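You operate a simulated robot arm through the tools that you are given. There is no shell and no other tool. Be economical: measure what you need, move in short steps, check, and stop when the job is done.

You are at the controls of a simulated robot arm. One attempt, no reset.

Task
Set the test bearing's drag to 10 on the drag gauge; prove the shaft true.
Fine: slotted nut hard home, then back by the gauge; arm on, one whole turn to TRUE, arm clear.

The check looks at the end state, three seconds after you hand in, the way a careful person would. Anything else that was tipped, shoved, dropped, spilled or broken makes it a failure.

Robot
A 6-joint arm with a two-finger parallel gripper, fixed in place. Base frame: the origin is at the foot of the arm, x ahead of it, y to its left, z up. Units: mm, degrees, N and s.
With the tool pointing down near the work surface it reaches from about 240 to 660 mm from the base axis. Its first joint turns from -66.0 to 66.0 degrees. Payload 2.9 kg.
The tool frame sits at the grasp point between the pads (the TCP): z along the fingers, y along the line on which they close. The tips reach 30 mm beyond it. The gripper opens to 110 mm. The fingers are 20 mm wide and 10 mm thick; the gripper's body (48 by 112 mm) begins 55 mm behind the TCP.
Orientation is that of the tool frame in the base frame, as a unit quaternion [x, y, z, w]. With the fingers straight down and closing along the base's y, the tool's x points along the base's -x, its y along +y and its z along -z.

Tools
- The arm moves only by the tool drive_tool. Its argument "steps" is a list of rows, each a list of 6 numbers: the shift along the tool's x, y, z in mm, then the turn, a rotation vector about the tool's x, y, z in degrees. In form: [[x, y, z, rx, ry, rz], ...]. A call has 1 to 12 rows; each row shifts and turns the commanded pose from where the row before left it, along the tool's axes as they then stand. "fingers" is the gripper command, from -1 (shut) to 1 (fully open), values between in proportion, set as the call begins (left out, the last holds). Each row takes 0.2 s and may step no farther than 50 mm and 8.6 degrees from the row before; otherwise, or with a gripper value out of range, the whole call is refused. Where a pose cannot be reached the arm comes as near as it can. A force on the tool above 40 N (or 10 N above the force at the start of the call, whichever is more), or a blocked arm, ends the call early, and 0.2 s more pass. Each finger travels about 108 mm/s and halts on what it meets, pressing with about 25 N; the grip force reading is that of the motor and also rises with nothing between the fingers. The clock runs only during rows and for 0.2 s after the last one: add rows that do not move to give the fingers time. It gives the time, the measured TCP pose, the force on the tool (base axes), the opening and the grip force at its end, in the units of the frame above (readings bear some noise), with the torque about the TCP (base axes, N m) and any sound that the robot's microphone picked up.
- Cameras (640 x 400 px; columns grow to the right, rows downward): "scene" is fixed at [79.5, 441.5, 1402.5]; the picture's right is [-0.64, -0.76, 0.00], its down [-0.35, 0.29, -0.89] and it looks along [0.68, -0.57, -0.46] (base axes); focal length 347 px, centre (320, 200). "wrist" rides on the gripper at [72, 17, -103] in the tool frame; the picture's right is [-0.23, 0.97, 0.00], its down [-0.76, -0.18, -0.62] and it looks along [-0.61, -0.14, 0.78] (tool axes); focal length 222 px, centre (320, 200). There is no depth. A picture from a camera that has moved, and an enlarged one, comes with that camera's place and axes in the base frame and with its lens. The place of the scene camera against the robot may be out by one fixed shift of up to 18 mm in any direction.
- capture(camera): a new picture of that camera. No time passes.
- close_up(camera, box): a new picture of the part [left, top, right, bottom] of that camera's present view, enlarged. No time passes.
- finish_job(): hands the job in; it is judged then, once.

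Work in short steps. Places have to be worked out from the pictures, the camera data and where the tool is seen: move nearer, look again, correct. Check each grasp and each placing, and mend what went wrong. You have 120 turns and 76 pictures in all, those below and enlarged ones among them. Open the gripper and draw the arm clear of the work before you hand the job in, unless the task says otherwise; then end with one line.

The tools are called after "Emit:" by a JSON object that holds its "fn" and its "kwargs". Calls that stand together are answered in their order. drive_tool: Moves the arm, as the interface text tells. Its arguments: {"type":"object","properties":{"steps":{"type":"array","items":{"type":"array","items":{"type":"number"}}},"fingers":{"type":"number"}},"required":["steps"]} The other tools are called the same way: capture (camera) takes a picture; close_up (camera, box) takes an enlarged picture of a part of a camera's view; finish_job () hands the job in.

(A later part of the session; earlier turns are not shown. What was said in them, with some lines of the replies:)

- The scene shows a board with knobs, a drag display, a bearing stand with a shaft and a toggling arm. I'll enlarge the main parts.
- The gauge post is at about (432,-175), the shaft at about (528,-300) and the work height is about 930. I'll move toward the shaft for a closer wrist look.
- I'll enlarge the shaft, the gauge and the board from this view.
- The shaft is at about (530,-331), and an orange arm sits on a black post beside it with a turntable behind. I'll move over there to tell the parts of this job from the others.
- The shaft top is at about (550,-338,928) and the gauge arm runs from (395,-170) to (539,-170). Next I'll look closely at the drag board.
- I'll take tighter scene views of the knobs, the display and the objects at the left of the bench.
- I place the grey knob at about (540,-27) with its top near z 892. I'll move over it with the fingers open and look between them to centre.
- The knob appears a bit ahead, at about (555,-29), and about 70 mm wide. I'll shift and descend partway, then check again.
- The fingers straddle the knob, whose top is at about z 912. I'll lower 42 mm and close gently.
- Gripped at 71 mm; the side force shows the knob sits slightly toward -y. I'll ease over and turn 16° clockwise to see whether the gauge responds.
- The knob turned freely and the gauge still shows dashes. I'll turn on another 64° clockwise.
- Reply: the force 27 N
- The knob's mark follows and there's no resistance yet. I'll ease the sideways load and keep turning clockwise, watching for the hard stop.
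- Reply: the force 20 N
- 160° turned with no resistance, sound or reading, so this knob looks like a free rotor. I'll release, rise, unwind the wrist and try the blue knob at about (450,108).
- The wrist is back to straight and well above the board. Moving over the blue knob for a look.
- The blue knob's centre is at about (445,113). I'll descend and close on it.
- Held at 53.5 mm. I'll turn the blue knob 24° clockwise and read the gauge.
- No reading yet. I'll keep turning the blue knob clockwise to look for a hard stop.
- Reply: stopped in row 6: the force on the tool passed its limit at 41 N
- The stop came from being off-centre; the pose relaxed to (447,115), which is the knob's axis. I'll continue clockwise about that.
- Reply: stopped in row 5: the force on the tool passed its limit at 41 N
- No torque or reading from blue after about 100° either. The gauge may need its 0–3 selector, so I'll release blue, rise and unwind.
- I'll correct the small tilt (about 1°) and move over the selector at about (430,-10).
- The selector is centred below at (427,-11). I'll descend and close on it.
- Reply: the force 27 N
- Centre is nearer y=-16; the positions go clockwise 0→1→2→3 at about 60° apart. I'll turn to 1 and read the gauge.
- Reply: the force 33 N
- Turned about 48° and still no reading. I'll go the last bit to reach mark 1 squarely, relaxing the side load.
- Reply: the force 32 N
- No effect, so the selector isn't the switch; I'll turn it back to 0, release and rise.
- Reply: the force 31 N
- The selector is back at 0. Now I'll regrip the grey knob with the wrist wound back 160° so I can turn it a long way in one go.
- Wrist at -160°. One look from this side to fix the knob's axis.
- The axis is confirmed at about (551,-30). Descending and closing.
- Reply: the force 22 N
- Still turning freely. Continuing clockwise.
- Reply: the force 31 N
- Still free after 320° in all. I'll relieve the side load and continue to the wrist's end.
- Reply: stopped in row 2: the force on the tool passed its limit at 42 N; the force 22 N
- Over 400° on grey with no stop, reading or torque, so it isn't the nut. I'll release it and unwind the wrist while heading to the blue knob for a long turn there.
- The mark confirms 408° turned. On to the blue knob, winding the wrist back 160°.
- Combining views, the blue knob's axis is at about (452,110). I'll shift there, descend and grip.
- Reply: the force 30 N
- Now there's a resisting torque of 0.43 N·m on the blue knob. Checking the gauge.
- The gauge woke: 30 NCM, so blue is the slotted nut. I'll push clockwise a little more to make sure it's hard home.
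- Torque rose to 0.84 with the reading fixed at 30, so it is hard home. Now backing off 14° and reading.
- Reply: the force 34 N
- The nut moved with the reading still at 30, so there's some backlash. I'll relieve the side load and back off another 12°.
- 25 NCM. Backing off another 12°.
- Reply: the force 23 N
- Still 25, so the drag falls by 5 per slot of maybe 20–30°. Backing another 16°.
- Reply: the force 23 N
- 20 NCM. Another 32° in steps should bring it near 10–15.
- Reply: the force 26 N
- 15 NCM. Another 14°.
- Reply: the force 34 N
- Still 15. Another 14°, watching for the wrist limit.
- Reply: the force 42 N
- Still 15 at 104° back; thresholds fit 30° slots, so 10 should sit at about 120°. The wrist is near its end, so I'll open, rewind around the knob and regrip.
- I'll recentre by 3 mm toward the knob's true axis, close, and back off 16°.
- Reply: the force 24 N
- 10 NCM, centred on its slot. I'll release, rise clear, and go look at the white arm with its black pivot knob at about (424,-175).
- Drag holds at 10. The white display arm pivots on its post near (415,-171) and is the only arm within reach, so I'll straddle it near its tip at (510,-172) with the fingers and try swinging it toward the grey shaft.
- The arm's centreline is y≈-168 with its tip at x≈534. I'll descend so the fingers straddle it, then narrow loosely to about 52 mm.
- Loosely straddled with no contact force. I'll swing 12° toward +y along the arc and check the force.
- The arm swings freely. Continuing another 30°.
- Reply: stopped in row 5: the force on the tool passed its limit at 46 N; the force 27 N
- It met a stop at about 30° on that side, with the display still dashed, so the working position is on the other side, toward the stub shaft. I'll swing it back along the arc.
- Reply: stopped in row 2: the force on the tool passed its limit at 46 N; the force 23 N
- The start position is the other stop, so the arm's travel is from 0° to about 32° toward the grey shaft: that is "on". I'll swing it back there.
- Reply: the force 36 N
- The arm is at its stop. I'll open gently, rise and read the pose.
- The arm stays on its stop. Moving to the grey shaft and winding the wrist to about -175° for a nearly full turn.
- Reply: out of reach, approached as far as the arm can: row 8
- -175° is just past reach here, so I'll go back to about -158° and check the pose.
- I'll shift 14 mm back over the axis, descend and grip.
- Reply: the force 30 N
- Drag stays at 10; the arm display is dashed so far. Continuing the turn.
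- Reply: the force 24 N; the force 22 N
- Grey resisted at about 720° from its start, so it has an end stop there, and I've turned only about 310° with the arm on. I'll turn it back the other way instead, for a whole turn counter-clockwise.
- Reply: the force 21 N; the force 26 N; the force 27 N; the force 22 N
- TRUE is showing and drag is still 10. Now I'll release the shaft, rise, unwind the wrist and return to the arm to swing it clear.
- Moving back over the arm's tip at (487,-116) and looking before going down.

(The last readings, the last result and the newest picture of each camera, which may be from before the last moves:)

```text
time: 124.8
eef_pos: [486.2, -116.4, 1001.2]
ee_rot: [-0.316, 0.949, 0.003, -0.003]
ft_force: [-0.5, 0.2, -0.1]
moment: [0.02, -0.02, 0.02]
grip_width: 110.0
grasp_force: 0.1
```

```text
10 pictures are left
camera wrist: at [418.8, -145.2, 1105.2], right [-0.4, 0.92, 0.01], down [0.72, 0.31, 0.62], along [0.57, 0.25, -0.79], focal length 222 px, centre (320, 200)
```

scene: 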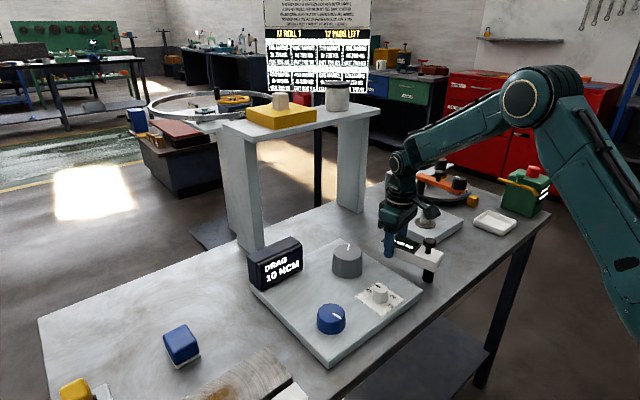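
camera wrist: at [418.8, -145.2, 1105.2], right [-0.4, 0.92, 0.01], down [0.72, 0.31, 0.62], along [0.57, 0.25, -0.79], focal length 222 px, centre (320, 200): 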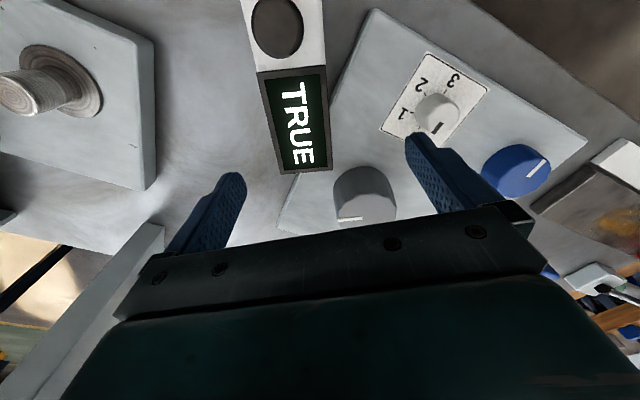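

The arm lies between the fingers, about 8 mm off centre. I'll correct, descend and close loosely.

Emit:
{"fn": "drive_tool", "kwargs": {"steps": [[0, -8, 0, 0, 0, 0], [0, 0, 38, 0, 0, 0], [0, 0, 37, 0, 0, 0], [0, 0, 0, 0, 0, 0]]}}

Emit:
{"fn": "drive_tool", "kwargs": {"steps": [[0, 0, 0, 0, 0, 0], [0, 0, 0, 0, 0, 0], [0, 0, 0, 0, 0, 0]], "fingers": 0.05}}

```text
time: 125.8
eef_pos: [490.1, -121.4, 928.7]
ee_rot: [-0.315, 0.949, 0.003, -0.003]
ft_force: [-0.9, -0.2, 0.2]
moment: [0.0, 0.02, 0.02]
grip_width: 110.1
grasp_force: 0.1
```

```text
time: 126.6
eef_pos: [490.5, -122.1, 928.6]
ee_rot: [-0.316, 0.949, 0.003, -0.003]
ft_force: [1.2, -1.6, 0.0]
moment: [0.02, -0.05, -0.01]
grip_width: 58.9
grasp_force: 1.0
```

Straddled without force. Swinging back along the arc to the original stop, with gentle last steps.

Emit:
{"fn": "drive_tool", "kwargs": {"steps": [[0.5, -9.9, 0, 0, 0, 6.5], [0.5, -9.9, 0, 0, 0, 6.5], [0.5, -9.9, 0, 0, 0, 6.5], [0.5, -9.9, 0, 0, 0, 6.5], [0.5, -9.9, 0, 0, 0, 6], [0, -4, 0, 0, 0, 3], [0, -3, 0, 0, 0, 1], [0, -3, 0, 0, 0, 0], [0, -2, 0, 0, 0, 0], [0, 0, 0, 0, 0, 0]]}}

```text
time: 128.8
eef_pos: [508.7, -178.8, 927.4]
ee_rot: [-0.007, 1.0, 0.002, -0.004]
ft_force: [3.2, 15.8, 5.4]
moment: [0.23, 0.27, -0.24]
grip_width: 66.0
grasp_force: 8.2
```

Contact of 16 N shows the arm is against its clear stop. Opening and rising away.

Emit:
{"fn": "drive_tool", "kwargs": {"steps": [[0, 4, 0, 0, 0, 0], [0, 0, 0, 0, 0, 0], [0, 0, 0, 0, 0, 0], [0, 0, -40, 0, 0, 0], [0, 0, -45, 0, 0, 0], [10, 0, -45, 0, 0, 0], [30, 0, -35, 0, 0, 0], [40, 0, -20, 0, 0, 0], [0, 0, 0, 0, 0, 0]], "fingers": 1}}

Emit:
{"fn": "capture", "kwargs": {"camera": "scene"}}

Emit:
{"fn": "close_up", "kwargs": {"camera": "scene", "box": [240, 190, 450, 320]}}

```text
time: 130.8
eef_pos: [429.2, -178.9, 1113.9]
ee_rot: [-0.006, 1.0, 0.002, -0.003]
ft_force: [-0.1, -0.8, 0.3]
moment: [0.01, 0.0, -0.02]
grip_width: 109.8
grasp_force: 0.1
```

```text
9 pictures are left
```

scene: 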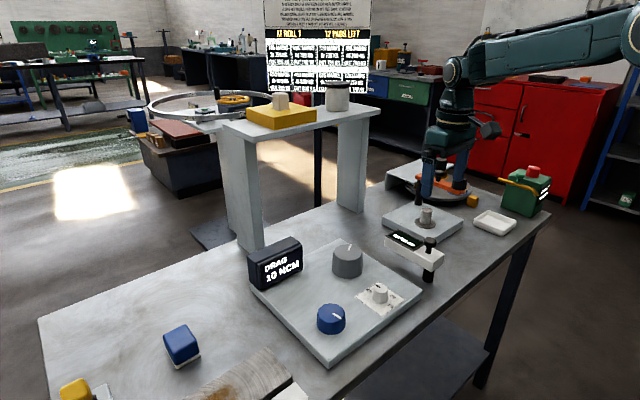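

```text
3.05 times, centred on (345, 255) of scene
camera zoom: at [79.4, 441.5, 1402.5], right [-0.64, -0.76, 0.0], down [-0.35, 0.29, -0.89], along [0.68, -0.57, -0.46], focal length 1059 px, centre (244, 32)
```

zoom: 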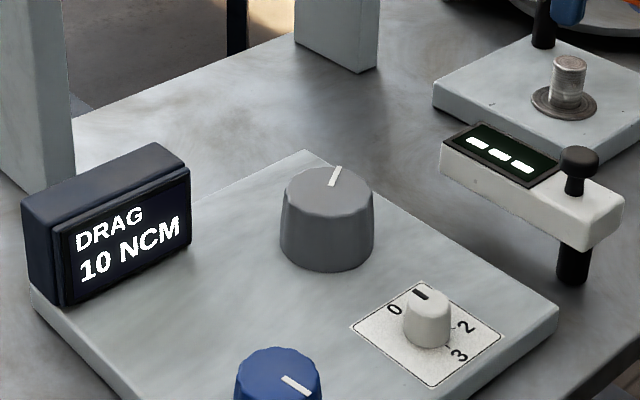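

Drag reads 10, TRUE was shown while the arm was on, the arm is back at its clear stop, and everything else stands as it did. Handing in.

Emit:
{"fn": "finish_job", "kwargs": {}}

```text
The job is handed in.
```

I've handed the job in: drag reads 10 NCM after taking the nut hard home and backing it off, the shaft showed TRUE over a whole turn with the arm on, and the arm is back at its clear stop (its display shows dashes again there). While finding the nut, I also turned the 0–3 selector to about 1 and back to 0, and turned the shaft until it hit its end stop.
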